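You operate a simulated robot arm through the tools that you are given. There is no shell and no other tool. Be economical: measure what you need, move in short steps, check, and stop when the job is done.

You are at the controls of a simulated robot arm. One attempt, no reset.

TASK
Shut the press tray. Push the left door of the desk cupboard shut. Shut the vacuum door. Switch the vacuum switch on. Switch the charger switch off. Press the down button two times. Take the tall white jar and put it on the top of the drain board. Put the floor refill bottle from the pump end of the wooden work top on top of the blue case. Put the yellow bottle from the middle of the wooden work top in the inside of the long white tray. Do these in any order. Set down upright: tall white jar, refill bottle, yellow bottle. The press tray goes toward x +1.0, y -0.3, z +0.0 (a direction in the base frame), to its stop.

It is judged by the outcome, as a careful person would: the job done as asked, and still so three seconds after it is handed in. It fails if anything else is knocked over, pushed out of place, dropped, spilled or broken.

THE ROBOT
A 7-joint arm with a vacuum gripper on a trunk, on a base that drives. Base frame: it is fixed to the floor where the robot stands at the start and does not move with it; the origin is under the middle of the robot, x ahead of it, y to its left, z up. Readings come in mm, rad, newtons and seconds.
With the tool pointing down near the work surface it reaches from about 100 to 740 mm from the robot's upright axis, wherever it stands. Its first joint turns from -2.897 to 2.897 rad. Places, roughly: blue case (18x14x5 cm) [-800, -700, 900]; charger switch [200, -2300, 800]; down button [-400, -1300, 900]; inside of the long white tray (50x20 cm) [-4100, -1180, 880]; left door of the desk cupboard [600, 200, 500]; press tray [1000, 0, 900]; refill bottle [-3250, 1500, 1000]; tall white jar [-250, 2000, 1000]; top of the drain board [-2500, 2500, 900]; vacuum door [-100, -2500, 600]; vacuum switch [-100, -2800, 600]; yellow bottle [-3500, 750, 1000]. Payload 1.88 kg.
Tool frame: the origin (TCP) lies in the middle of the cups' lips, and z points out of the cups. The gripper has 1 cup of 32 mm across, covering 32 by 32 mm (tool x, y); the bellows give 14 mm. With the vacuum on, a cup seals on a smooth face that it is pressed against (1 to 4 N); it does not hold porous or soft things. The pull reaches 41 N.
Orientation is told as [roll, pitch, yaw] about the base's x, y, z axes, in that order, counted from this pose: with the cups facing straight down, the tool's x points along the base's -x, its y along +y and its z along -z.

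THE INTERFACE
- The arm moves only by the tool arm_command. Its argument "plan" is a list of rows, each a list of 3 entries, a list of its own where there are three numbers: the vacuum: 1 switches it on, 0 off, then the shift along the tool's x, y, z in cm, then the turn, a rotation vector about the tool's x, y, z in degrees. In form: [[vac, [dx, dy, dz], [wx, wy, wz]], ...]. A call has 1 to 8 rows; each row shifts and turns the commanded pose from where the row before left it, along the tool's axes as they then stand. Rows are played at 5 a second. More than 50 mm and 0.15 rad between two rows, or a gripper value outside its range, and nothing of the call is played. A pose out of reach is approached as far as the arm can. The call stops where the force on the tool passes 40 N (or 10 N more than at its start, if that is more) or the arm is blocked; 0.2 s more then pass. The pull builds up within a second once a cup has sealed. Time passes only in rows, and 0.2 s behind the last, so rows that do not move give it time. It gives the time, the measured TCP pose, the force on the tool (base axes) and the pull of the vacuum at its end, in the units of the frame above (readings bear some noise), with the torque about the TCP (base axes, N m) and any sound that the robot's microphone picked up.
- Cameras (640 x 400 px; columns grow to the right, rows downward): "scene" is now at [-8.1, 95.7, 1348.7]; the picture's right is [-0.79, -0.62, 0.00], its down [-0.40, 0.51, -0.76] and it looks along [0.47, -0.60, -0.65] (base axes); focal length 214 px, centre (320, 200). "wrist" rides on the gripper at [82, 14, -216] in the tool frame; the picture's right is [-0.17, 0.99, 0.00], its down [-0.91, -0.15, -0.37] and it looks along [-0.37, -0.06, 0.93] (tool axes); focal length 243 px, centre (320, 200). There is no depth. A picture from a camera that has moved, and an enlarged one, comes with that camera's place and axes in the base frame and with its lens.
- snapshot(camera): a new picture of that camera. It takes no simulated time.
- move_column(by): slides the trunk up (or, below 0, down) by that many mm; the arm and the scene camera ride with it, the base frame stays. It gives what a move gives, with no picture.
- steer(legs): drives the robot by 1 to 6 legs, each [ahead, left, turn to the left] in mm, mm and rad, along the robot's own axes; the way and the turn of a leg run together, so that a leg with both is an arc; at most 1500 mm and 3.142 rad a leg. The arm and the cameras ride along, it lands a little off, and it stops where it bumps. It gives what a move gives.
- aim_head(pan, tilt): turns the head with the scene camera to pan (to the left, within 2.705 rad either way) and tilt (down, from -0.506 to 1.204), counted from straight ahead of the robot. It gives what a move gives.
- close_up(camera, box): a new picture of the part [left, top, right, bottom] of that camera's present view, enlarged. It takes no simulated time.
- hand_in(): hands the job in; it is judged then, once.

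Work in short steps. Places have to be worked out from the pictures, the camera data and where the tool is seen: move nearer, look again, correct. Check each grasp and each placing, and mend what went wrong. You have 186 turns and 144 pictures in all, those below and enlarged ones among them. Switch the vacuum off and draw the arm clear of the work before you hand the job in, unless the task says otherwise; then end with one line.

The tools are called after "Request:" by a JSON object that holds its "name" and its "arguments". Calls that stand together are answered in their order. arm_command: Moves the arm, as the interface text tells. Its arguments: {"type":"object","properties":{"plan":{"type":"array","items":{"type":"array"}}},"required":["plan"]} The other tools are called the same way: move_column (by) slides the trunk up or down; steer (legs) drives the base; aim_head (pan, tilt) turns the head that bears the scene camera; snapshot (camera) takes a picture; close_up (camera, box) takes an enlarged picture of a part of a camera's view; hand_in () hands the job in.

At the start:

```text
time: 0.0
eef_pos: [475.5, 44.8, 1142.2]
ee_rot: [0.0, 0.001, 0.0]
ft_force: [0.4, -0.3, 0.8]
wrist_torque: [0.02, -0.02, -0.03]
pull: 0.0
trunk travel left (down, up): [-300.0, 290.0]
robot x, y, heading: [-1.8, -4.4, -0.003]
head pan, tilt: [-0.906, 0.705]
```

scene: 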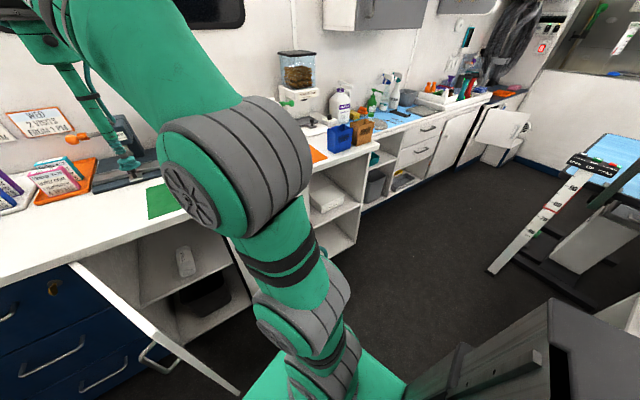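
wrist: 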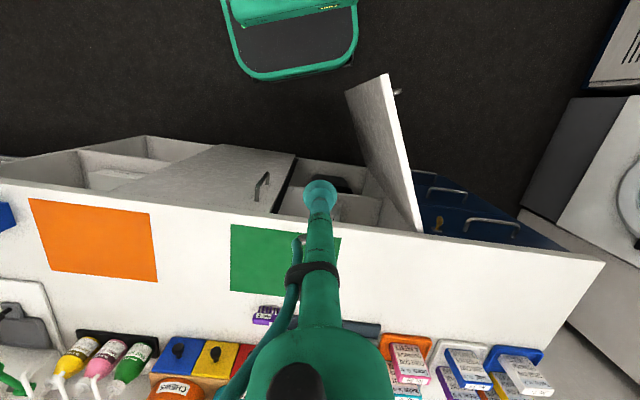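

The arm stands over the desk with the cupboard's left door open. I look round first to place things.

Request:
{"name": "aim_head", "arguments": {"pan": 0.1, "tilt": 0.6}}

Request:
{"name": "snapshot", "arguments": {"camera": "scene"}}

Request:
{"name": "aim_head", "arguments": {"pan": -1.5, "tilt": 0.5}}

Request:
{"name": "snapshot", "arguments": {"camera": "scene"}}

Request:
{"name": "aim_head", "arguments": {"pan": -2.6, "tilt": 0.4}}

Request:
{"name": "snapshot", "arguments": {"camera": "scene"}}

Request:
{"name": "aim_head", "arguments": {"pan": 1.4, "tilt": 0.4}}

Request:
{"name": "snapshot", "arguments": {"camera": "scene"}}

Request:
{"name": "aim_head", "arguments": {"pan": 2.6, "tilt": 0.4}}

Request:
{"name": "snapshot", "arguments": {"camera": "scene"}}

```text
time: 1.3
eef_pos: [474.8, 44.0, 1142.8]
ee_rot: [0.0, 0.001, -0.001]
ft_force: [-0.6, 0.6, -0.2]
wrist_torque: [0.0, 0.01, 0.0]
pull: 0.1
trunk travel left (down, up): [-300.0, 290.0]
robot x, y, heading: [-1.5, -3.0, 0.001]
head pan, tilt: [0.099, 0.6]
```

```text
141 pictures are left
camera scene: at [27.5, 171.1, 1357.8], right [0.1, -1.0, 0.0], down [-0.56, -0.06, -0.83], along [0.82, 0.08, -0.57], focal length 214 px, centre (320, 200)
```

scene: 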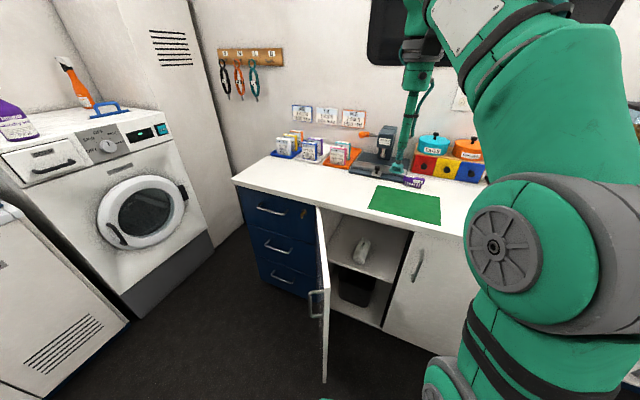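

```text
time: 2.9
eef_pos: [476.1, 43.9, 1141.5]
ee_rot: [0.0, 0.0, 0.001]
ft_force: [-0.4, 0.1, 1.2]
wrist_torque: [0.02, 0.01, 0.0]
pull: 0.1
trunk travel left (down, up): [-300.0, 290.0]
robot x, y, heading: [0.8, 2.1, 0.0]
head pan, tilt: [-1.499, 0.499]
```

```text
140 pictures are left
camera scene: at [-53.9, 71.6, 1366.9], right [-1.0, -0.07, 0.0], down [-0.03, 0.48, -0.88], along [0.06, -0.88, -0.48], focal length 214 px, centre (320, 200)
```

scene: 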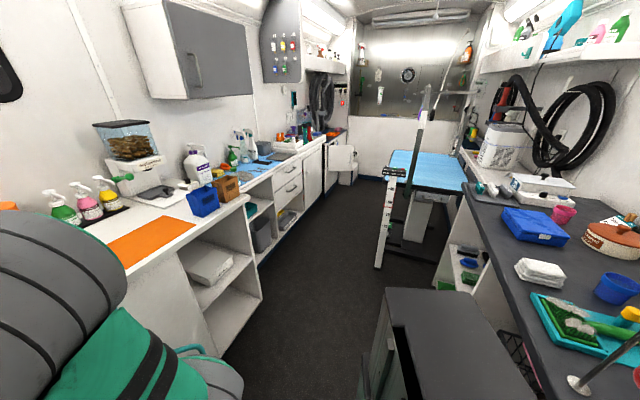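

```text
time: 4.3
eef_pos: [475.3, 44.7, 1141.6]
ee_rot: [0.0, 0.001, 0.001]
ft_force: [-0.5, -0.3, 0.3]
wrist_torque: [0.03, -0.03, -0.02]
pull: 0.1
trunk travel left (down, up): [-300.0, 290.0]
robot x, y, heading: [1.2, -0.6, -0.001]
head pan, tilt: [-2.601, 0.4]
```

```text
139 pictures are left
camera scene: at [-139.9, 114.6, 1376.0], right [-0.52, 0.86, 0.0], down [0.33, 0.2, -0.92], along [-0.79, -0.47, -0.39], focal length 214 px, centre (320, 200)
```

scene: 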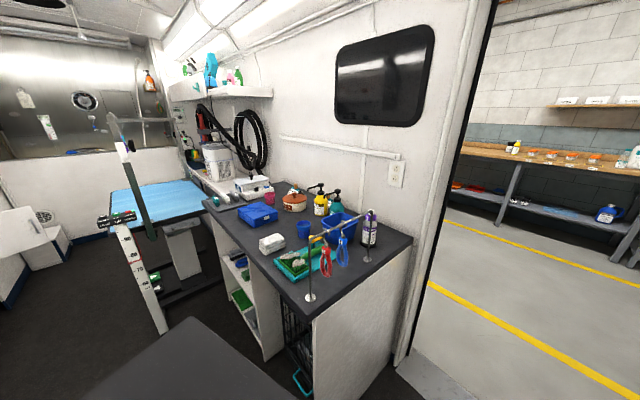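

```text
time: 7.5
eef_pos: [476.5, 45.3, 1141.8]
ee_rot: [-0.001, -0.001, 0.001]
ft_force: [-0.9, 0.1, 0.5]
wrist_torque: [-0.02, 0.03, 0.02]
pull: 0.1
trunk travel left (down, up): [-300.0, 290.0]
robot x, y, heading: [0.2, -1.4, 0.005]
head pan, tilt: [1.4, 0.4]
```

```text
138 pictures are left
camera scene: at [-44.7, 253.6, 1376.0], right [0.99, -0.17, 0.0], down [-0.07, -0.38, -0.92], along [0.16, 0.91, -0.39], focal length 214 px, centre (320, 200)
```

scene: 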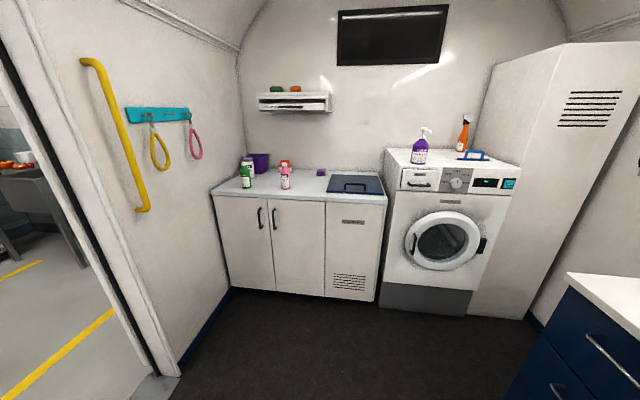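

```text
time: 8.9
eef_pos: [475.6, 44.5, 1140.6]
ee_rot: [0.0, -0.001, 0.0]
ft_force: [0.7, 0.3, -0.5]
wrist_torque: [0.03, 0.0, -0.01]
pull: 0.1
trunk travel left (down, up): [-300.0, 290.0]
robot x, y, heading: [2.2, -1.0, 0.005]
head pan, tilt: [2.601, 0.4]
```

```text
137 pictures are left
camera scene: at [-139.9, 210.1, 1376.0], right [0.52, 0.86, 0.0], down [0.33, -0.2, -0.92], along [-0.79, 0.47, -0.39], focal length 214 px, centre (320, 200)
```

scene: 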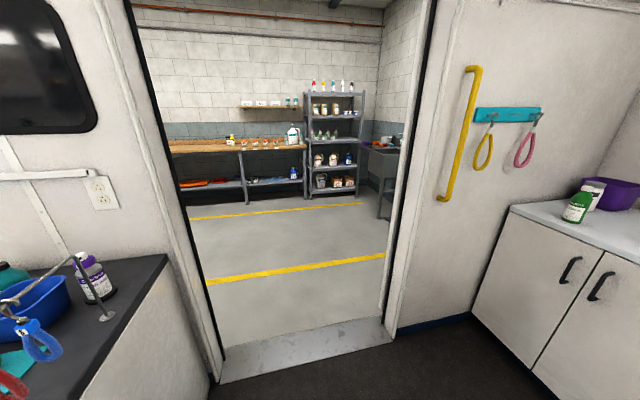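

Next a close look at the press on the desk and the cupboard door.

Request:
{"name": "aim_head", "arguments": {"pan": 0.1, "tilt": 0.6}}

Request:
{"name": "close_up", "arguments": {"camera": "scene", "box": [260, 100, 500, 250]}}

Request:
{"name": "close_up", "arguments": {"camera": "wrist", "box": [140, 200, 460, 400]}}

```text
time: 11.2
eef_pos: [477.0, 45.8, 1141.9]
ee_rot: [0.0, 0.0, -0.001]
ft_force: [0.2, 0.1, 0.6]
wrist_torque: [0.0, 0.01, -0.01]
pull: 0.1
trunk travel left (down, up): [-300.0, 290.0]
robot x, y, heading: [1.6, -0.8, 0.003]
head pan, tilt: [0.099, 0.6]
```

```text
2.67 times, centred on (380, 175) of scene
camera zoom: at [27.5, 171.2, 1357.8], right [0.1, -0.99, 0.0], down [-0.56, -0.06, -0.83], along [0.82, 0.08, -0.56], focal length 572 px, centre (160, 267)
```

zoom: 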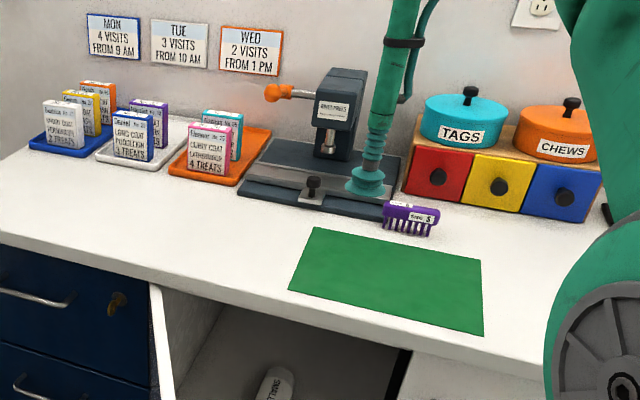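

```text
2.00 times, centred on (300, 300) of wrist
camera zoom: at [393.2, 58.6, 1356.6], right [0.17, 0.99, 0.0], down [0.91, -0.15, 0.37], along [0.37, -0.06, -0.93], focal length 485 px, centre (360, 0)
```

zoom: 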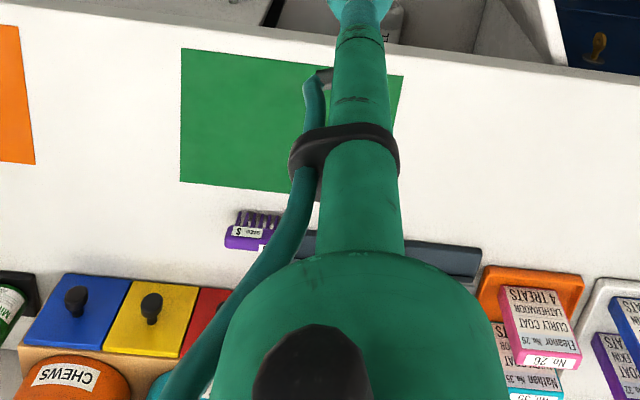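

The left door stands about 64° open: hinge near (732,255), free end near (371,197), top edge at z≈830. I bring the tool to the left of the door, lower it there, and then push.

Request:
{"name": "arm_command", "arguments": {"plan": [[0, [0.6, 4.7, 0], [0, 0, 0]], [0, [0.6, 4.7, 0], [0, 0, 0]], [0, [0.6, 4.7, 0], [0, 0, 0]], [0, [0.6, 4.7, 0], [0, 0, 0]], [0, [0.6, 4.7, 0], [0, 0, 0]], [0, [0.6, 4.7, 0], [0, 0, 0]], [0, [0, 0, 0], [0, 0, 0]]]}}

Request:
{"name": "arm_command", "arguments": {"plan": [[0, [0, 0, 4.9], [0, 0, 0]], [0, [0, 0, 4.9], [0, 0, 0]], [0, [0, 0, 4.9], [0, 0, 0]], [0, [0, 0, 4.9], [0, 0, 0]], [0, [0, 0, 4.9], [0, 0, 0]], [0, [0, 0, 4.9], [0, 0, 0]], [0, [0, 0, 4.9], [0, 0, 0]], [0, [0, 0, 4.9], [0, 0, 0]]]}}

Request:
{"name": "snapshot", "arguments": {"camera": "scene"}}

Request:
{"name": "snapshot", "arguments": {"camera": "wrist"}}

```text
time: 12.8
eef_pos: [439.5, 324.7, 1122.7]
ee_rot: [0.0, -0.001, 0.0]
ft_force: [-0.4, -0.1, -0.1]
wrist_torque: [-0.03, 0.0, -0.03]
pull: 0.0
out of reach, approached as far as the arm can: row 5, 6
trunk travel left (down, up): [-300.0, 290.0]
robot x, y, heading: [2.0, -0.3, 0.005]
head pan, tilt: [0.099, 0.6]
```

```text
time: 14.6
eef_pos: [437.9, 324.0, 731.6]
ee_rot: [0.002, -0.002, -0.003]
ft_force: [-0.2, 0.0, 0.9]
wrist_torque: [0.03, -0.02, 0.0]
pull: 0.1
trunk travel left (down, up): [-300.0, 290.0]
robot x, y, heading: [3.5, -1.6, -0.001]
head pan, tilt: [0.099, 0.6]
```

```text
134 pictures are left
camera scene: at [27.3, 171.0, 1357.9], right [0.1, -1.0, 0.0], down [-0.56, -0.06, -0.83], along [0.82, 0.08, -0.56], focal length 214 px, centre (320, 200)
```

scene: 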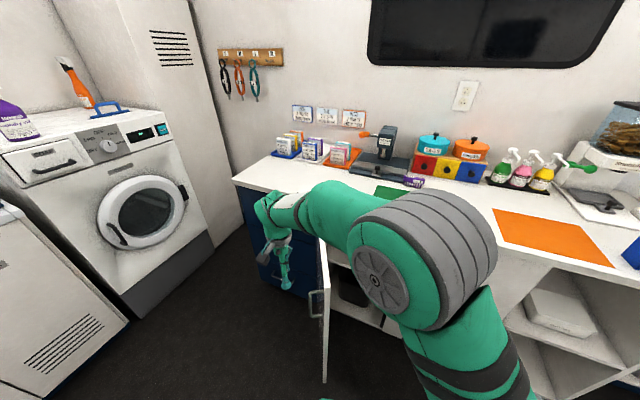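

```text
133 pictures are left
camera wrist: at [354.4, 338.1, 946.0], right [0.17, 0.99, 0.0], down [0.91, -0.15, 0.38], along [0.37, -0.06, -0.93], focal length 243 px, centre (320, 200)
```

wrist: 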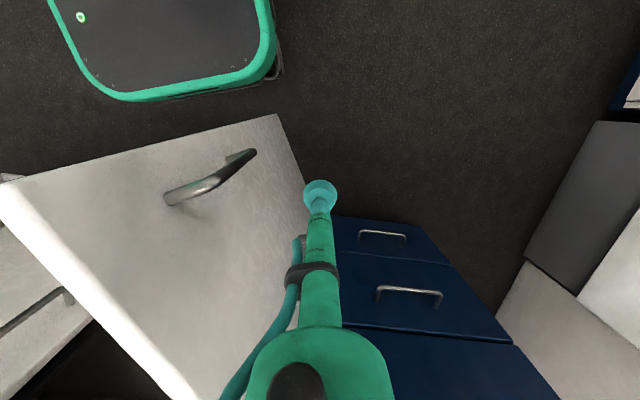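

The tool is left of the door, clear of the handle. Now I push along the door's arc with the side of the tube, keeping the last stretch for a second call.

Request:
{"name": "arm_command", "arguments": {"plan": [[0, [0, -4.75, 0], [0, 0, 0]], [0, [0, -4.75, 0], [0, 0, 0]], [0, [-1.0, -4.0, 0], [0, 0, 0]], [0, [-1.0, -4.0, 0], [0, 0, 0]], [0, [-1.8, -3.3, 0], [0, 0, 0]], [0, [-1.8, -3.3, 0], [0, 0, 0]], [0, [-2.65, -2.8, 0], [0, 0, 0]], [0, [-2.65, -2.8, 0], [0, 0, 0]]]}}

Request:
{"name": "snapshot", "arguments": {"camera": "wrist"}}

```text
time: 16.4
eef_pos: [547.1, 27.7, 731.7]
ee_rot: [-0.001, -0.001, 0.0]
ft_force: [-0.1, 0.0, -0.4]
wrist_torque: [-0.02, -0.03, 0.02]
pull: 0.0
trunk travel left (down, up): [-300.0, 290.0]
robot x, y, heading: [2.3, 1.7, -0.005]
head pan, tilt: [0.099, 0.6]
```

```text
132 pictures are left
camera wrist: at [464.5, 41.9, 946.8], right [0.17, 0.99, 0.0], down [0.91, -0.15, 0.37], along [0.37, -0.06, -0.93], focal length 243 px, centre (320, 200)
```

wrist: 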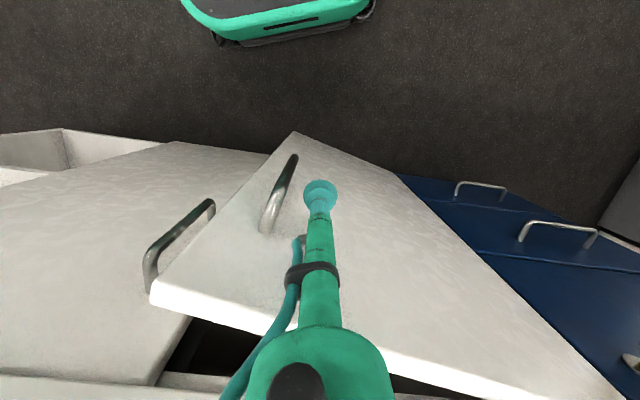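

The door is following, with about 20° left to go. I keep pushing along the desk normal until it stops.

Request:
{"name": "arm_command", "arguments": {"plan": [[0, [-3.5, -2.2, 0], [0, 0, 0]], [0, [-3.0, -1.2, 0], [0, 0, 0]], [0, [-1.5, -0.5, 0], [0, 0, 0]], [0, [-1.0, -0.3, 0], [0, 0, 0]], [0, [-1.0, -0.3, 0], [0, 0, 0]], [0, [-1.0, -0.3, 0], [0, 0, 0]]]}}

Request:
{"name": "snapshot", "arguments": {"camera": "wrist"}}

```text
time: 17.4
eef_pos: [623.6, -8.9, 732.8]
ee_rot: [0.005, 0.011, -0.002]
ft_force: [-22.7, 2.0, 10.2]
wrist_torque: [-0.32, -3.6, -0.05]
pull: 0.1
trunk travel left (down, up): [-300.0, 290.0]
robot x, y, heading: [-1.1, -0.7, -0.0]
head pan, tilt: [0.099, 0.6]
stopped in row 4: the force on the tool passed its limit at 56 N (the readings are from after the stop); the commanded pose is now the measured one
```

```text
131 pictures are left
camera wrist: at [543.7, 3.9, 947.6], right [0.17, 0.99, 0.0], down [0.92, -0.16, 0.36], along [0.36, -0.06, -0.93], focal length 243 px, centre (320, 200)
```

wrist: 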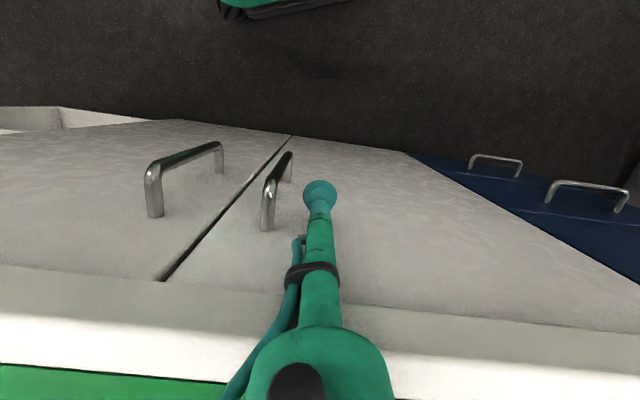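

The door looks flush with the right one. I back off, look again closely, and rise.

Request:
{"name": "arm_command", "arguments": {"plan": [[0, [4, 0, 0], [0, 0, 0]], [0, [4, 0, 0], [0, 0, 0]], [0, [0, 0, -4.9], [0, 0, 0]], [0, [0, 0, -4.9], [0, 0, 0]], [0, [0, 0, -4.9], [0, 0, 0]], [0, [0, 0, -4.9], [0, 0, 0]], [0, [0, 0, -4.9], [0, 0, 0]], [0, [0, 0, -3.9], [0, 0, 0]]]}}

Request:
{"name": "snapshot", "arguments": {"camera": "wrist"}}

Request:
{"name": "close_up", "arguments": {"camera": "scene", "box": [260, 100, 500, 250]}}

```text
time: 19.1
eef_pos: [549.9, -11.1, 1013.7]
ee_rot: [0.005, 0.012, -0.001]
ft_force: [0.9, -0.1, 0.3]
wrist_torque: [-0.02, 0.0, 0.01]
pull: 0.0
trunk travel left (down, up): [-300.0, 290.0]
robot x, y, heading: [-3.4, -0.3, 0.001]
head pan, tilt: [0.099, 0.6]
```

```text
130 pictures are left
camera wrist: at [469.5, 2.3, 1229.4], right [0.17, 0.99, 0.0], down [0.92, -0.16, 0.36], along [0.36, -0.06, -0.93], focal length 243 px, centre (320, 200)
```

wrist: 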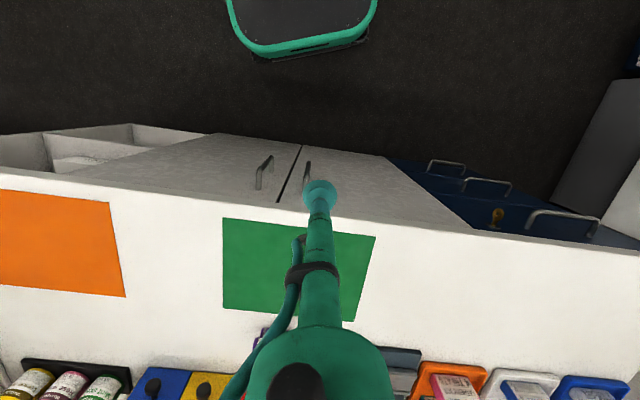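

```text
2.67 times, centred on (380, 175) of scene
camera zoom: at [26.9, 171.2, 1357.8], right [0.1, -0.99, 0.0], down [-0.56, -0.06, -0.83], along [0.82, 0.08, -0.56], focal length 572 px, centre (160, 267)
```

zoom: 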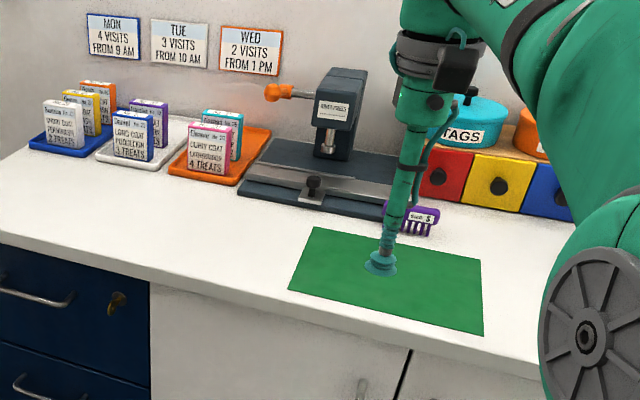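

The left door is shut. For the press tray, with its knob near (930,-4), I turn square to the desk (heading -0.29) and stand right in front of it.

Request:
{"name": "steer", "arguments": {"legs": [[0, 0, -0.29], [0, 264, 0], [180, 0, 0]]}}

Request:
{"name": "snapshot", "arguments": {"camera": "wrist"}}

Request:
{"name": "snapshot", "arguments": {"camera": "scene"}}

```text
time: 23.1
eef_pos: [771.2, 33.4, 1012.8]
ee_rot: [0.003, 0.01, -0.292]
ft_force: [0.0, 0.7, 0.9]
wrist_torque: [-0.01, 0.04, 0.01]
pull: 0.0
trunk travel left (down, up): [-300.0, 290.0]
robot x, y, heading: [251.1, 199.9, -0.286]
head pan, tilt: [0.099, 0.6]
```

```text
128 pictures are left
camera wrist: at [698.0, 68.0, 1229.0], right [0.44, 0.9, 0.0], down [0.83, -0.41, 0.36], along [0.33, -0.16, -0.93], focal length 243 px, centre (320, 200)
```

wrist: 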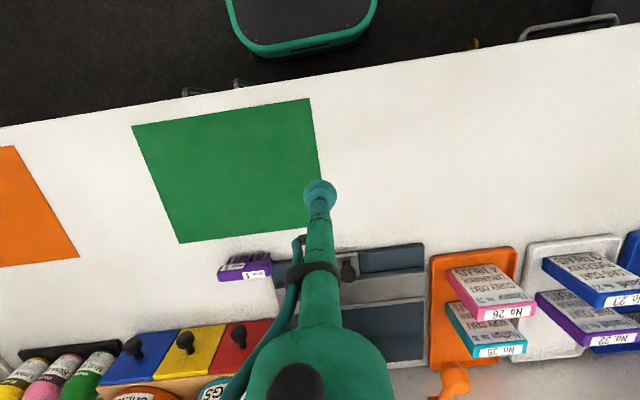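

```text
127 pictures are left
camera scene: at [322.4, 356.4, 1357.8], right [-0.19, -0.98, 0.0], down [-0.55, 0.11, -0.83], along [0.81, -0.16, -0.56], focal length 214 px, centre (320, 200)
```

scene: 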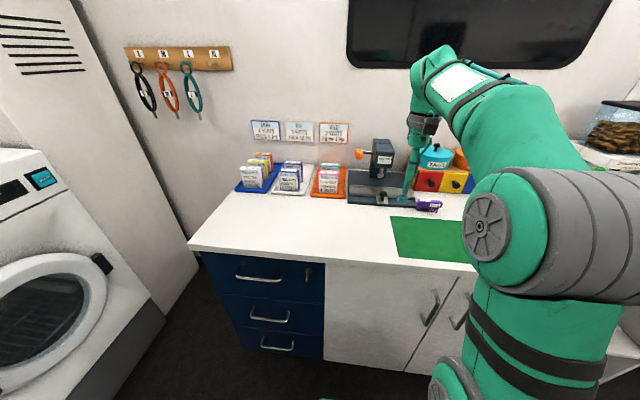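

Zooming in on the press to understand its tray.

Request:
{"name": "close_up", "arguments": {"camera": "scene", "box": [320, 130, 464, 220]}}

Request:
{"name": "close_up", "arguments": {"camera": "wrist", "box": [200, 200, 456, 360]}}

```text
4.44 times, centred on (392, 175) of scene
camera zoom: at [322.4, 356.4, 1357.8], right [-0.19, -0.98, 0.0], down [-0.55, 0.11, -0.83], along [0.81, -0.16, -0.56], focal length 953 px, centre (0, 311)
```

zoom: 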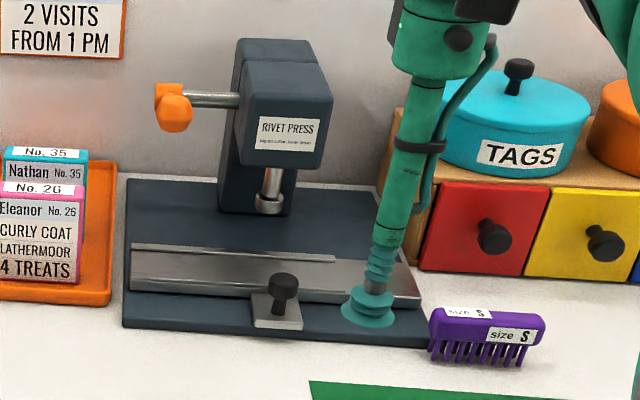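

```text
2.50 times, centred on (328, 280) of wrist
camera zoom: at [698.0, 68.0, 1229.0], right [0.44, 0.9, 0.0], down [0.83, -0.41, 0.36], along [0.33, -0.16, -0.93], focal length 606 px, centre (300, 0)
```

zoom: 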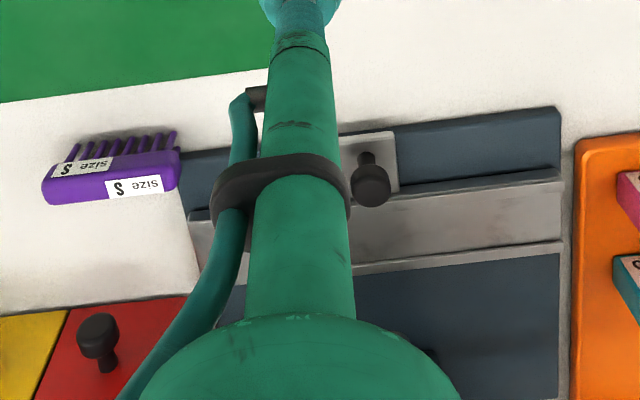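

It is a rivet press: a small grey plate with a black knob slides in under the rail. Triangulating, I put the knob head near (923,2,938). I tilt the tool 30° forward and come down in front of it.

Request:
{"name": "arm_command", "arguments": {"plan": [[0, [-3.5, 0.7, 0], [0, 0, 0]], [0, [-3.5, 0.7, 0], [0, 0, 0]], [0, [0, 0, 0], [0, -7.5, 0]], [0, [0, 0, 0], [0, -7.5, 0]], [0, [0, 0, 0], [0, -7.5, 0]], [0, [0, 0, 0], [0, -7.5, 0]], [0, [2.2, 0, 3.8], [0, 0, 0]], [0, [2.2, 0, 3.8], [0, 0, 0]]]}}

Request:
{"name": "close_up", "arguments": {"camera": "scene", "box": [320, 130, 464, 220]}}

Request:
{"name": "snapshot", "arguments": {"camera": "wrist"}}

```text
time: 24.9
eef_pos: [840.9, 26.6, 925.2]
ee_rot: [0.005, -0.513, -0.296]
ft_force: [0.1, -0.3, -0.1]
wrist_torque: [0.01, -0.02, -0.01]
pull: 0.1
trunk travel left (down, up): [-300.0, 290.0]
robot x, y, heading: [247.8, 201.6, -0.29]
head pan, tilt: [0.099, 0.6]
```

```text
4.44 times, centred on (392, 175) of scene
camera zoom: at [322.3, 356.5, 1357.9], right [-0.19, -0.98, 0.0], down [-0.55, 0.11, -0.83], along [0.81, -0.16, -0.56], focal length 953 px, centre (0, 311)
```

zoom: 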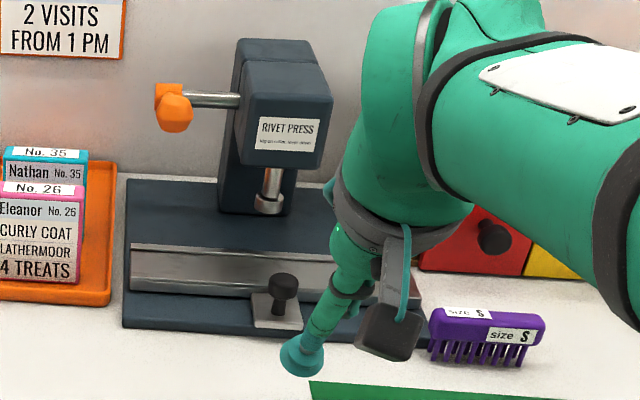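

```text
123 pictures are left
camera wrist: at [674.7, 90.9, 1071.7], right [0.42, 0.9, 0.09], down [0.54, -0.33, 0.77], along [0.73, -0.28, -0.63], focal length 243 px, centre (320, 200)
```

wrist: 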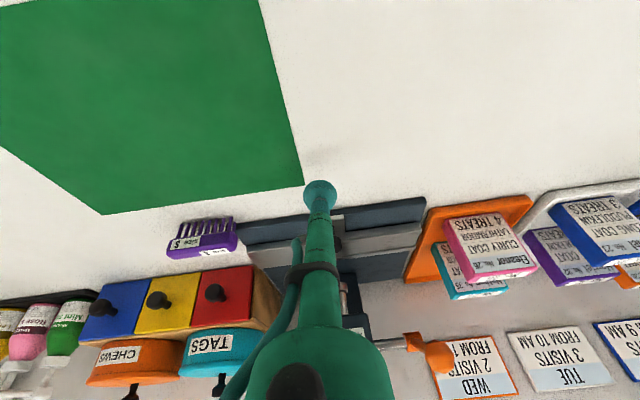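

TCP is in line with the knob, about 86 mm short of it. I move in and push gently along the stated direction.

Request:
{"name": "arm_command", "arguments": {"plan": [[0, [-3.1, 0, 2.65], [0, 0, 0]], [0, [-1.31, 0, 0.735], [0, 0, 0]], [0, [-1.31, 0, 0.735], [0, 0, 0]], [0, [-0.87, 0, 0.49], [0, 0, 0]], [0, [-0.87, 0, 0.49], [0, 0, 0]], [0, [-0.87, 0, 0.49], [0, 0, 0]]]}}

Request:
{"name": "close_up", "arguments": {"camera": "scene", "box": [320, 130, 464, 220]}}

```text
time: 26.3
eef_pos: [937.0, -1.6, 917.0]
ee_rot: [0.004, -0.51, -0.295]
ft_force: [-0.9, 0.0, -0.7]
wrist_torque: [0.04, 0.0, -0.01]
pull: 0.1
trunk travel left (down, up): [-300.0, 290.0]
robot x, y, heading: [245.0, 204.3, -0.288]
head pan, tilt: [0.099, 0.6]
```

```text
4.44 times, centred on (392, 175) of scene
camera zoom: at [322.4, 356.4, 1357.8], right [-0.19, -0.98, 0.0], down [-0.55, 0.11, -0.83], along [0.81, -0.16, -0.56], focal length 953 px, centre (0, 311)
```

zoom: 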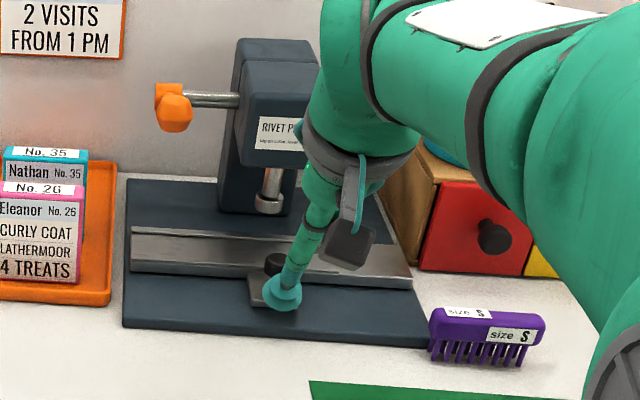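

The whole grey slide moves in with the knob, and the force stays low. I push on.

Request:
{"name": "arm_command", "arguments": {"plan": [[0, [-0.87, 0, 0.49], [0, 0, 0]], [0, [-0.87, 0, 0.49], [0, 0, 0]], [0, [-0.87, 0, 0.49], [0, 0, 0]], [0, [-0.87, 0, 0.49], [0, 0, 0]], [0, [-0.87, 0, 0.49], [0, 0, 0]], [0, [-0.87, 0, 0.49], [0, 0, 0]]]}}

Request:
{"name": "close_up", "arguments": {"camera": "scene", "box": [320, 130, 464, 220]}}

```text
time: 27.6
eef_pos: [979.2, -14.7, 911.2]
ee_rot: [0.009, -0.493, -0.3]
ft_force: [-14.7, 3.7, 5.2]
wrist_torque: [-0.07, -0.27, -0.01]
pull: 0.0
trunk travel left (down, up): [-300.0, 290.0]
robot x, y, heading: [249.7, 198.6, -0.291]
head pan, tilt: [0.099, 0.6]
stopped in row 6: the force on the tool passed its limit at 49 N (the readings are from after the stop); the commanded pose is now the measured one
```

```text
4.44 times, centred on (392, 175) of scene
camera zoom: at [320.1, 357.1, 1358.1], right [-0.19, -0.98, 0.0], down [-0.55, 0.11, -0.83], along [0.81, -0.16, -0.56], focal length 953 px, centre (0, 311)
```

zoom: 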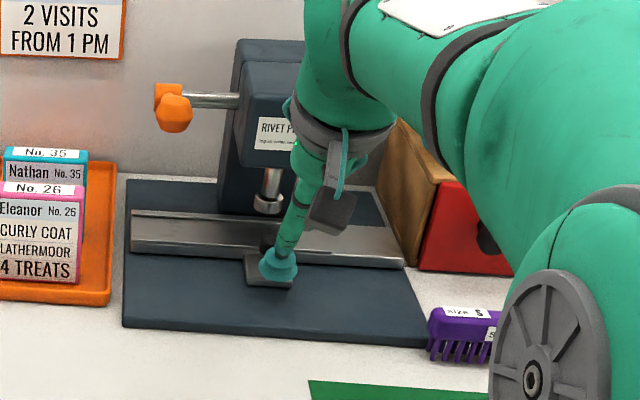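

It has come up against a stop with the slide beneath the press head. I back off and check.

Request:
{"name": "arm_command", "arguments": {"plan": [[0, [3.5, 0, -2], [0, 0, 0]], [0, [3.5, 0, -2], [0, 0, 0]], [0, [3.5, 0, -2], [0, 0, 0]], [0, [0, 0, -4.8], [0, 0, 0]], [0, [0, 0, -4.8], [0, 7, 0]], [0, [0, 0, -4.8], [0, 7, 0]], [0, [0, 0, -4.8], [0, 7, 0]], [0, [4, 0, -2], [0, 7, 0]]]}}

Request:
{"name": "close_up", "arguments": {"camera": "scene", "box": [320, 130, 464, 220]}}

```text
time: 29.4
eef_pos: [753.5, 51.3, 1104.3]
ee_rot: [0.006, -0.006, -0.294]
ft_force: [0.1, 0.5, -0.4]
wrist_torque: [-0.04, 0.05, 0.0]
pull: 0.0
trunk travel left (down, up): [-300.0, 290.0]
robot x, y, heading: [249.5, 201.4, -0.285]
head pan, tilt: [0.099, 0.6]
```

```text
4.44 times, centred on (392, 175) of scene
camera zoom: at [322.2, 356.6, 1357.8], right [-0.19, -0.98, 0.0], down [-0.56, 0.11, -0.82], along [0.81, -0.16, -0.57], focal length 953 px, centre (0, 311)
```

zoom: 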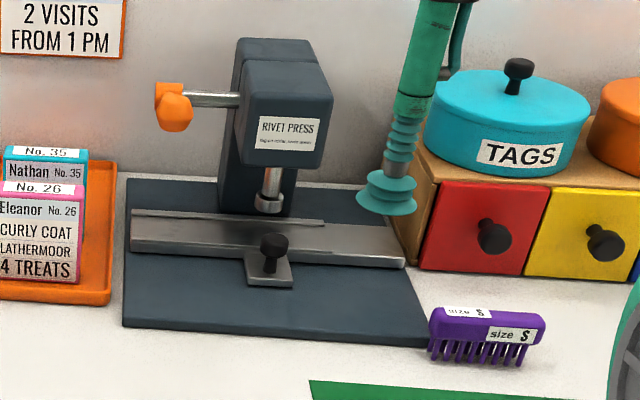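

The tray sits against its stop, about 52 mm further in, and the comb is untouched. Next is the south side; I look that way to plan the drive and to see what the dark box is.

Request:
{"name": "aim_head", "arguments": {"pan": -1.7, "tilt": 0.8}}

Request:
{"name": "snapshot", "arguments": {"camera": "scene"}}

Request:
{"name": "aim_head", "arguments": {"pan": -1.15, "tilt": 0.35}}

Request:
{"name": "close_up", "arguments": {"camera": "scene", "box": [200, 100, 440, 250]}}

```text
time: 31.1
eef_pos: [754.7, 51.7, 1104.1]
ee_rot: [0.004, -0.006, -0.296]
ft_force: [0.5, -0.5, -1.1]
wrist_torque: [-0.01, 0.0, -0.01]
pull: 0.0
trunk travel left (down, up): [-300.0, 290.0]
robot x, y, heading: [245.6, 199.3, -0.289]
head pan, tilt: [-1.7, 0.799]
```

```text
119 pictures are left
camera scene: at [202.4, 299.6, 1340.9], right [-0.91, 0.41, 0.0], down [0.29, 0.66, -0.7], along [-0.28, -0.64, -0.72], focal length 214 px, centre (320, 200)
```

scene: 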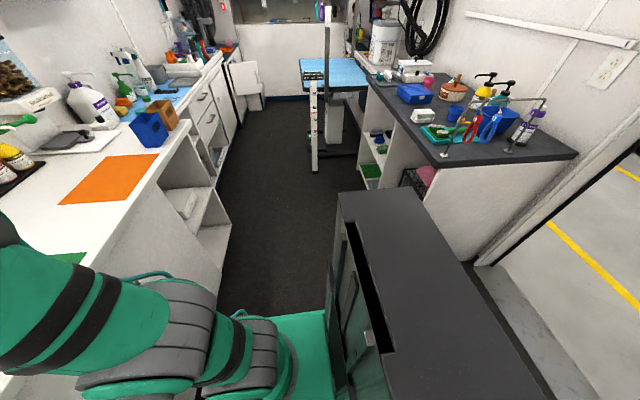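

```text
time: 32.1
eef_pos: [755.9, 51.5, 1103.7]
ee_rot: [0.005, -0.007, -0.294]
ft_force: [0.0, -0.1, 0.6]
wrist_torque: [0.01, -0.01, 0.0]
pull: 0.2
trunk travel left (down, up): [-300.0, 290.0]
robot x, y, heading: [246.4, 202.5, -0.287]
head pan, tilt: [-1.15, 0.351]
```

```text
2.67 times, centred on (320, 175) of scene
camera zoom: at [247.3, 281.0, 1380.5], right [-0.99, -0.13, 0.0], down [-0.04, 0.34, -0.94], along [0.12, -0.93, -0.34], focal length 572 px, centre (320, 267)
```

zoom: 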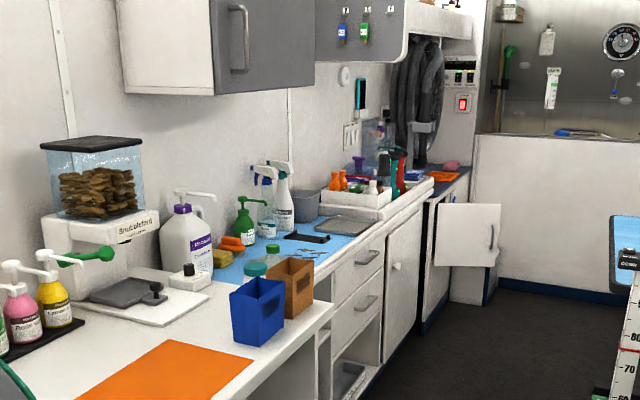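

The dark box is the robot's own trunk housing. The van's axes are turned about -0.29 rad. I draw the arm in, turn to face down the aisle, drive toward its middle and look again.

Request:
{"name": "arm_command", "arguments": {"plan": [[0, [4.8, 0, -1], [0, 0, 0]], [0, [4.8, 0, -1], [0, 0, 0]], [0, [4.8, 0, -1], [0, 0, 0]], [0, [4.8, 0, -1], [0, 0, 0]]]}}

Request:
{"name": "steer", "arguments": {"legs": [[0, 0, -1.571], [500, 0, 0], [0, 80, 0]]}}

Request:
{"name": "aim_head", "arguments": {"pan": -0.1, "tilt": 0.5}}

Request:
{"name": "snapshot", "arguments": {"camera": "scene"}}

Request:
{"name": "snapshot", "arguments": {"camera": "wrist"}}

```text
time: 33.1
eef_pos: [567.3, 110.1, 1141.6]
ee_rot: [0.008, -0.002, -0.297]
ft_force: [-0.3, 0.0, -0.1]
wrist_torque: [-0.01, 0.06, -0.01]
pull: 0.1
trunk travel left (down, up): [-300.0, 290.0]
robot x, y, heading: [247.0, 197.5, -0.293]
head pan, tilt: [-1.15, 0.351]
```

```text
time: 40.5
eef_pos: [94.1, -626.2, 1142.4]
ee_rot: [0.011, -0.006, -1.858]
ft_force: [-0.4, -0.1, -0.4]
wrist_torque: [0.0, -0.03, -0.02]
pull: 0.0
trunk travel left (down, up): [-300.0, 290.0]
robot x, y, heading: [182.7, -303.6, -1.852]
head pan, tilt: [-1.15, 0.351]
```

```text
time: 41.8
eef_pos: [95.9, -625.1, 1142.6]
ee_rot: [0.008, -0.006, -1.859]
ft_force: [0.1, 0.6, 0.4]
wrist_torque: [0.03, 0.01, 0.01]
pull: 0.1
trunk travel left (down, up): [-300.0, 290.0]
robot x, y, heading: [182.8, -302.1, -1.851]
head pan, tilt: [-0.099, 0.499]
```

```text
117 pictures are left
camera scene: at [324.1, -376.2, 1366.9], right [-0.93, 0.37, 0.0], down [0.18, 0.44, -0.88], along [-0.33, -0.81, -0.48], focal length 214 px, centre (320, 200)
```

scene: 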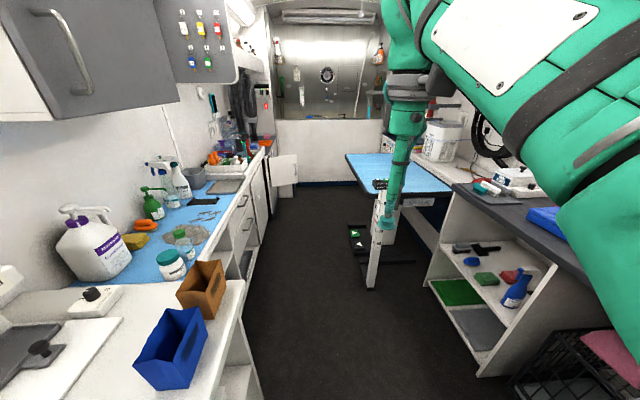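

```text
116 pictures are left
camera wrist: at [129.8, -549.3, 1357.4], right [0.9, -0.44, 0.01], down [-0.41, -0.83, 0.38], along [-0.16, -0.34, -0.93], focal length 243 px, centre (320, 200)
```

wrist: 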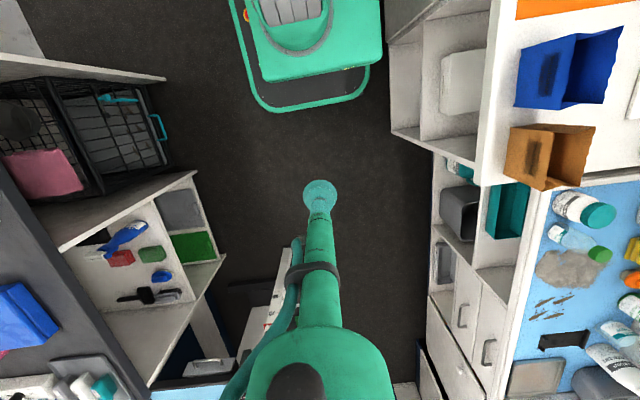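

The aisle is clear and the measuring post with its control stands at u≈-50. I drive to just before the post and look at the buttons.

Request:
{"name": "steer", "arguments": {"legs": [[0, 40, 0], [680, 0, 0]]}}

Request:
{"name": "aim_head", "arguments": {"pan": -0.7, "tilt": 0.75}}

Request:
{"name": "snapshot", "arguments": {"camera": "scene"}}

Request:
{"name": "snapshot", "arguments": {"camera": "wrist"}}

```text
time: 46.0
eef_pos: [-59.3, -1287.6, 1143.2]
ee_rot: [0.008, -0.006, -1.865]
ft_force: [0.1, -0.4, -0.3]
wrist_torque: [-0.02, -0.03, -0.01]
pull: 0.0
trunk travel left (down, up): [-300.0, 290.0]
robot x, y, heading: [36.0, -965.9, -1.861]
head pan, tilt: [-0.099, 0.499]
```

```text
time: 47.0
eef_pos: [-60.0, -1287.3, 1142.7]
ee_rot: [0.009, -0.004, -1.865]
ft_force: [0.8, -0.8, -0.9]
wrist_torque: [0.02, 0.01, 0.0]
pull: 0.0
trunk travel left (down, up): [-300.0, 290.0]
robot x, y, heading: [31.8, -962.8, -1.854]
head pan, tilt: [-0.7, 0.75]
```

```text
115 pictures are left
camera scene: at [136.9, -1000.9, 1345.0], right [-0.55, 0.83, 0.0], down [0.57, 0.38, -0.73], along [-0.61, -0.4, -0.68], focal length 214 px, centre (320, 200)
```

scene: 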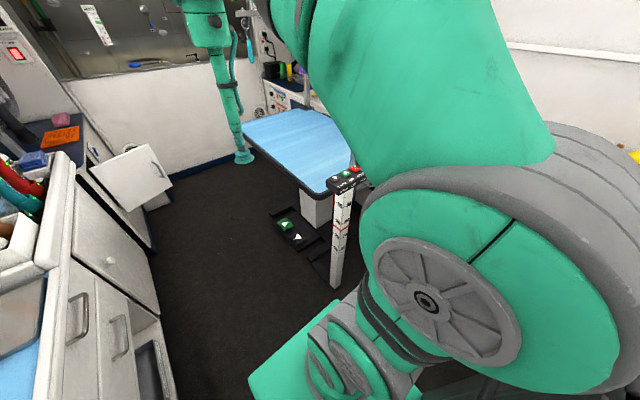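

```text
114 pictures are left
camera wrist: at [-23.8, -1211.3, 1357.5], right [0.9, -0.44, 0.01], down [-0.41, -0.83, 0.38], along [-0.16, -0.34, -0.93], focal length 243 px, centre (320, 200)
```

wrist: 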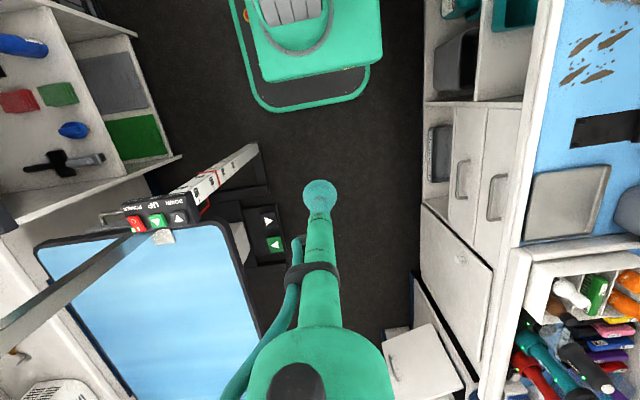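

The control on the post shows POWER, UP and DOWN. I zoom in on it.

Request:
{"name": "close_up", "arguments": {"camera": "wrist", "box": [90, 180, 218, 260]}}

Request:
{"name": "close_up", "arguments": {"camera": "scene", "box": [304, 150, 384, 200]}}

```text
5.00 times, centred on (154, 220) of wrist
camera zoom: at [-23.8, -1211.3, 1357.5], right [0.9, -0.44, 0.01], down [-0.41, -0.83, 0.38], along [-0.16, -0.34, -0.93], focal length 1213 px, centre (1150, 100)
```

zoom: 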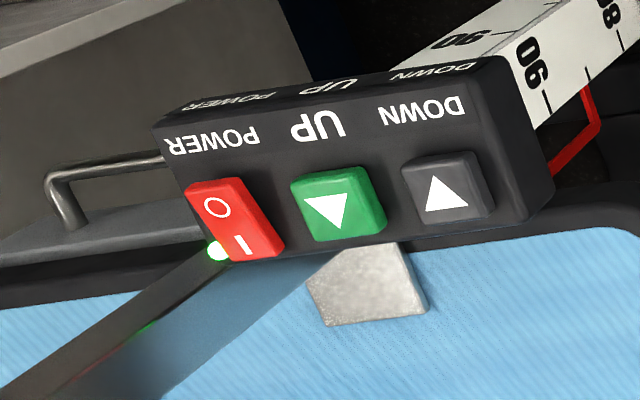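

```text
8.00 times, centred on (344, 175) of scene
camera zoom: at [136.9, -1000.9, 1345.0], right [-0.55, 0.83, 0.0], down [0.57, 0.38, -0.73], along [-0.61, -0.4, -0.68], focal length 1716 px, centre (128, 400)
```

zoom: 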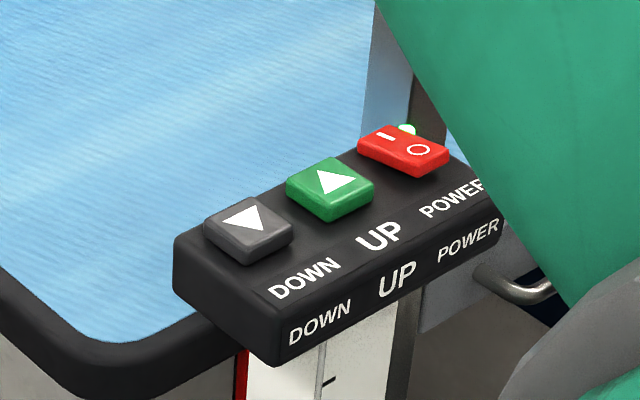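

The two views put the DOWN button's top at about (-385,-1286,897). I move above it at height, then lower to about 40 mm over it.

Request:
{"name": "arm_command", "arguments": {"plan": [[0, [-1.29, -4.46, 0], [0, 0, 0]], [0, [-1.29, -4.46, 0], [0, 0, 0]], [0, [-1.29, -4.46, 0], [0, 0, 0]], [0, [-1.29, -4.46, 0], [0, 0, 0]], [0, [-1.29, -4.46, 0], [0, 0, 0]], [0, [-1.29, -4.46, 0], [0, 0, 0]], [0, [-1.29, -4.46, 0], [0, 0, 0]]]}}

Request:
{"name": "arm_command", "arguments": {"plan": [[0, [0, 0, 4.9], [0, 0, 0]], [0, [0, 0, 4.9], [0, 0, 0]], [0, [0, 0, 4.9], [0, 0, 0]], [0, [0, 0, 4.9], [0, 0, 0]], [0, [0, 0, 0], [0, 0, 0]]]}}

Request:
{"name": "snapshot", "arguments": {"camera": "wrist"}}

Request:
{"name": "close_up", "arguments": {"camera": "scene", "box": [280, 130, 408, 210]}}

```text
time: 48.6
eef_pos: [-381.9, -1281.1, 1133.6]
ee_rot: [0.006, -0.004, -1.864]
ft_force: [0.8, 0.3, 0.3]
wrist_torque: [0.01, 0.08, 0.03]
pull: 0.1
out of reach, approached as far as the arm can: row 7
trunk travel left (down, up): [-300.0, 290.0]
robot x, y, heading: [34.2, -965.1, -1.856]
head pan, tilt: [-0.7, 0.75]
```

```text
time: 49.8
eef_pos: [-379.9, -1282.3, 937.7]
ee_rot: [0.009, -0.006, -1.865]
ft_force: [0.1, -0.3, -0.5]
wrist_torque: [0.01, 0.02, -0.01]
pull: 0.0
trunk travel left (down, up): [-300.0, 290.0]
robot x, y, heading: [29.2, -969.2, -1.862]
head pan, tilt: [-0.7, 0.75]
```

```text
111 pictures are left
camera wrist: at [-345.1, -1206.8, 1152.3], right [0.9, -0.45, 0.01], down [-0.42, -0.83, 0.38], along [-0.16, -0.34, -0.93], focal length 243 px, centre (320, 200)
```

wrist: 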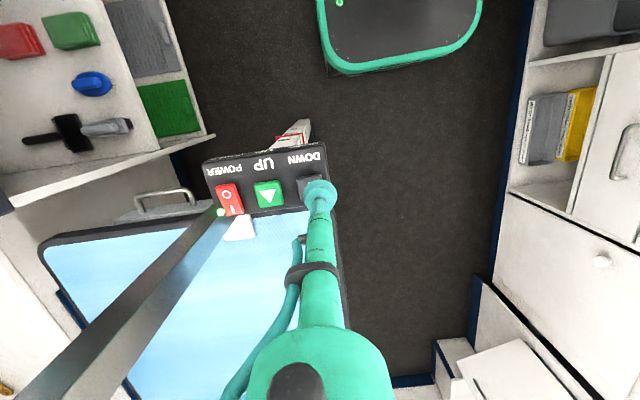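

```text
5.00 times, centred on (344, 170) of scene
camera zoom: at [136.7, -1001.0, 1344.9], right [-0.55, 0.83, 0.0], down [0.57, 0.38, -0.73], along [-0.61, -0.4, -0.68], focal length 1072 px, centre (200, 350)
```

zoom: 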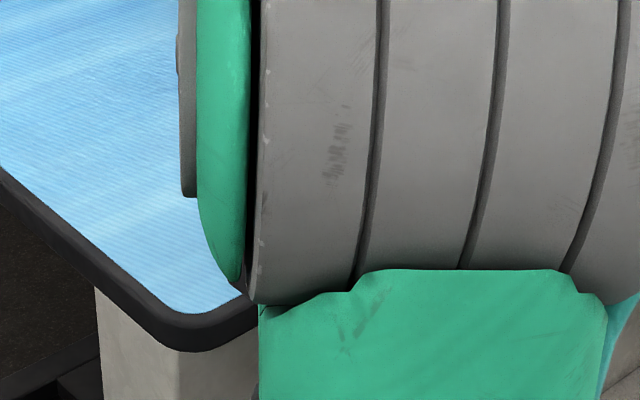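

Checking alignment closely.

Request:
{"name": "close_up", "arguments": {"camera": "wrist", "box": [240, 140, 368, 220]}}

```text
5.00 times, centred on (304, 180) of wrist
camera zoom: at [-345.1, -1206.8, 1152.3], right [0.9, -0.45, 0.01], down [-0.42, -0.83, 0.38], along [-0.16, -0.34, -0.93], focal length 1213 px, centre (400, 300)
```

zoom: 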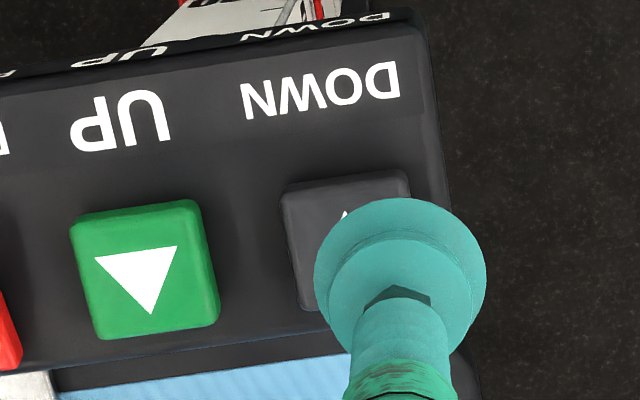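

The button's centre is about 12 mm to the right of the tool. I correct and press gently, watching force and sound.

Request:
{"name": "arm_command", "arguments": {"plan": [[0, [-0.35, -1.15, 1.0], [0, 0, 0]], [0, [0, 0, 2.4], [0, 0, 0]], [0, [0, 0, 0.6], [0, 0, 0]], [0, [0, 0, 0.5], [0, 0, 0]], [0, [0, 0, 0.5], [0, 0, 0]], [0, [0, 0, 0.3], [0, 0, 0]]]}}

```text
time: 51.2
eef_pos: [-392.1, -1282.9, 883.6]
ee_rot: [0.005, -0.005, -1.866]
ft_force: [-0.2, -0.8, 2.1]
wrist_torque: [0.02, -0.03, -0.02]
pull: 0.0
trunk travel left (down, up): [-300.0, 290.0]
robot x, y, heading: [32.9, -966.0, -1.86]
head pan, tilt: [-0.7, 0.75]
heard: click
```

A click: the first press registered. I lift fully, wait a moment, then press once more.

Request:
{"name": "arm_command", "arguments": {"plan": [[0, [0, 0, -2.5], [0, 0, 0]], [0, [0, 0, -1], [0, 0, 0]], [0, [0, 0, 0], [0, 0, 0]], [0, [0, 0, 0], [0, 0, 0]]]}}

Request:
{"name": "arm_command", "arguments": {"plan": [[0, [0, 0, 2], [0, 0, 0]], [0, [0, 0, 0.7], [0, 0, 0]], [0, [0, 0, 0.4], [0, 0, 0]], [0, [0, 0, 0.4], [0, 0, 0]]]}}

```text
time: 52.2
eef_pos: [-391.1, -1283.2, 920.4]
ee_rot: [0.008, -0.004, -1.867]
ft_force: [-0.1, -0.5, -1.0]
wrist_torque: [-0.03, -0.01, 0.0]
pull: 0.0
trunk travel left (down, up): [-300.0, 290.0]
robot x, y, heading: [33.9, -964.5, -1.857]
head pan, tilt: [-0.7, 0.75]
```

```text
time: 53.2
eef_pos: [-391.5, -1283.6, 885.0]
ee_rot: [0.006, -0.005, -1.867]
ft_force: [-0.3, -0.1, 1.6]
wrist_torque: [0.01, -0.01, -0.03]
pull: 0.0
trunk travel left (down, up): [-300.0, 290.0]
robot x, y, heading: [36.1, -964.7, -1.857]
head pan, tilt: [-0.7, 0.75]
```

No click heard yet at this depth. I go a hair further.

Request:
{"name": "arm_command", "arguments": {"plan": [[0, [0, 0, 0.15], [0, 0, 0]]]}}

```text
time: 53.6
eef_pos: [-391.6, -1283.4, 883.6]
ee_rot: [0.009, -0.004, -1.866]
ft_force: [0.8, -0.2, 2.3]
wrist_torque: [-0.01, -0.01, 0.0]
pull: 0.0
trunk travel left (down, up): [-300.0, 290.0]
robot x, y, heading: [34.7, -964.5, -1.857]
head pan, tilt: [-0.7, 0.75]
heard: click
```

The second click: pressed two times. I lift away, bring the arm back to the middle, and take it above the aisle.

Request:
{"name": "arm_command", "arguments": {"plan": [[0, [0, 0, -4.9], [0, 0, 0]], [0, [0, 0, -4.9], [0, 0, 0]], [0, [0, 0, -4.9], [0, 0, 0]], [0, [0, 0, -4.9], [0, 0, 0]], [0, [0, 0, -4.9], [0, 0, 0]], [0, [1.29, 4.46, 0], [0, 0, 0]], [0, [1.29, 4.46, 0], [0, 0, 0]], [0, [1.29, 4.46, 0], [0, 0, 0]]]}}

Request:
{"name": "arm_command", "arguments": {"plan": [[0, [1.29, 4.46, 0], [0, 0, 0]], [0, [1.29, 4.46, 0], [0, 0, 0]], [0, [1.29, 4.46, 0], [0, 0, 0]], [0, [1.29, 4.46, 0], [0, 0, 0]]]}}

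Request:
{"name": "aim_head", "arguments": {"pan": 0.2, "tilt": 0.6}}

Request:
{"name": "snapshot", "arguments": {"camera": "scene"}}

```text
time: 55.4
eef_pos: [-252.9, -1282.9, 1129.5]
ee_rot: [0.009, -0.005, -1.867]
ft_force: [0.3, 0.2, -0.2]
wrist_torque: [0.01, -0.09, 0.0]
pull: 0.2
trunk travel left (down, up): [-300.0, 290.0]
robot x, y, heading: [35.0, -964.8, -1.861]
head pan, tilt: [-0.7, 0.75]
```

```text
time: 56.4
eef_pos: [-69.2, -1284.4, 1131.9]
ee_rot: [0.01, -0.006, -1.864]
ft_force: [0.9, 0.1, 0.0]
wrist_torque: [0.01, -0.01, -0.02]
pull: 0.0
trunk travel left (down, up): [-300.0, 290.0]
robot x, y, heading: [32.4, -966.4, -1.864]
head pan, tilt: [-0.7, 0.75]
```

```text
time: 57.6
eef_pos: [-69.2, -1285.2, 1130.5]
ee_rot: [0.011, -0.005, -1.866]
ft_force: [-0.2, -0.1, -0.8]
wrist_torque: [-0.01, 0.03, 0.02]
pull: 0.1
trunk travel left (down, up): [-300.0, 290.0]
robot x, y, heading: [32.2, -962.1, -1.857]
head pan, tilt: [0.201, 0.6]
```

```text
108 pictures are left
camera scene: at [198.3, -1043.3, 1357.8], right [-1.0, 0.09, 0.0], down [0.05, 0.56, -0.82], along [-0.07, -0.82, -0.57], focal length 214 px, centre (320, 200)
```

scene: 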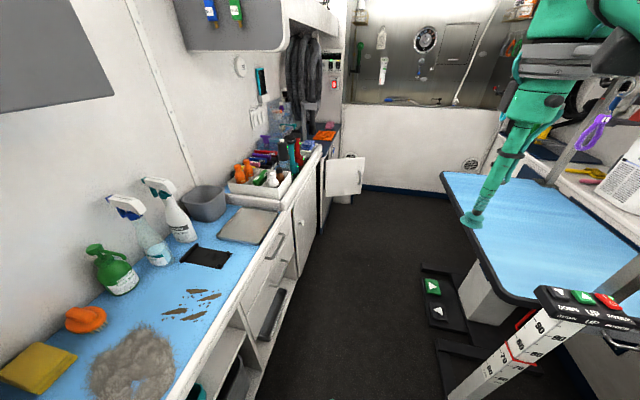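

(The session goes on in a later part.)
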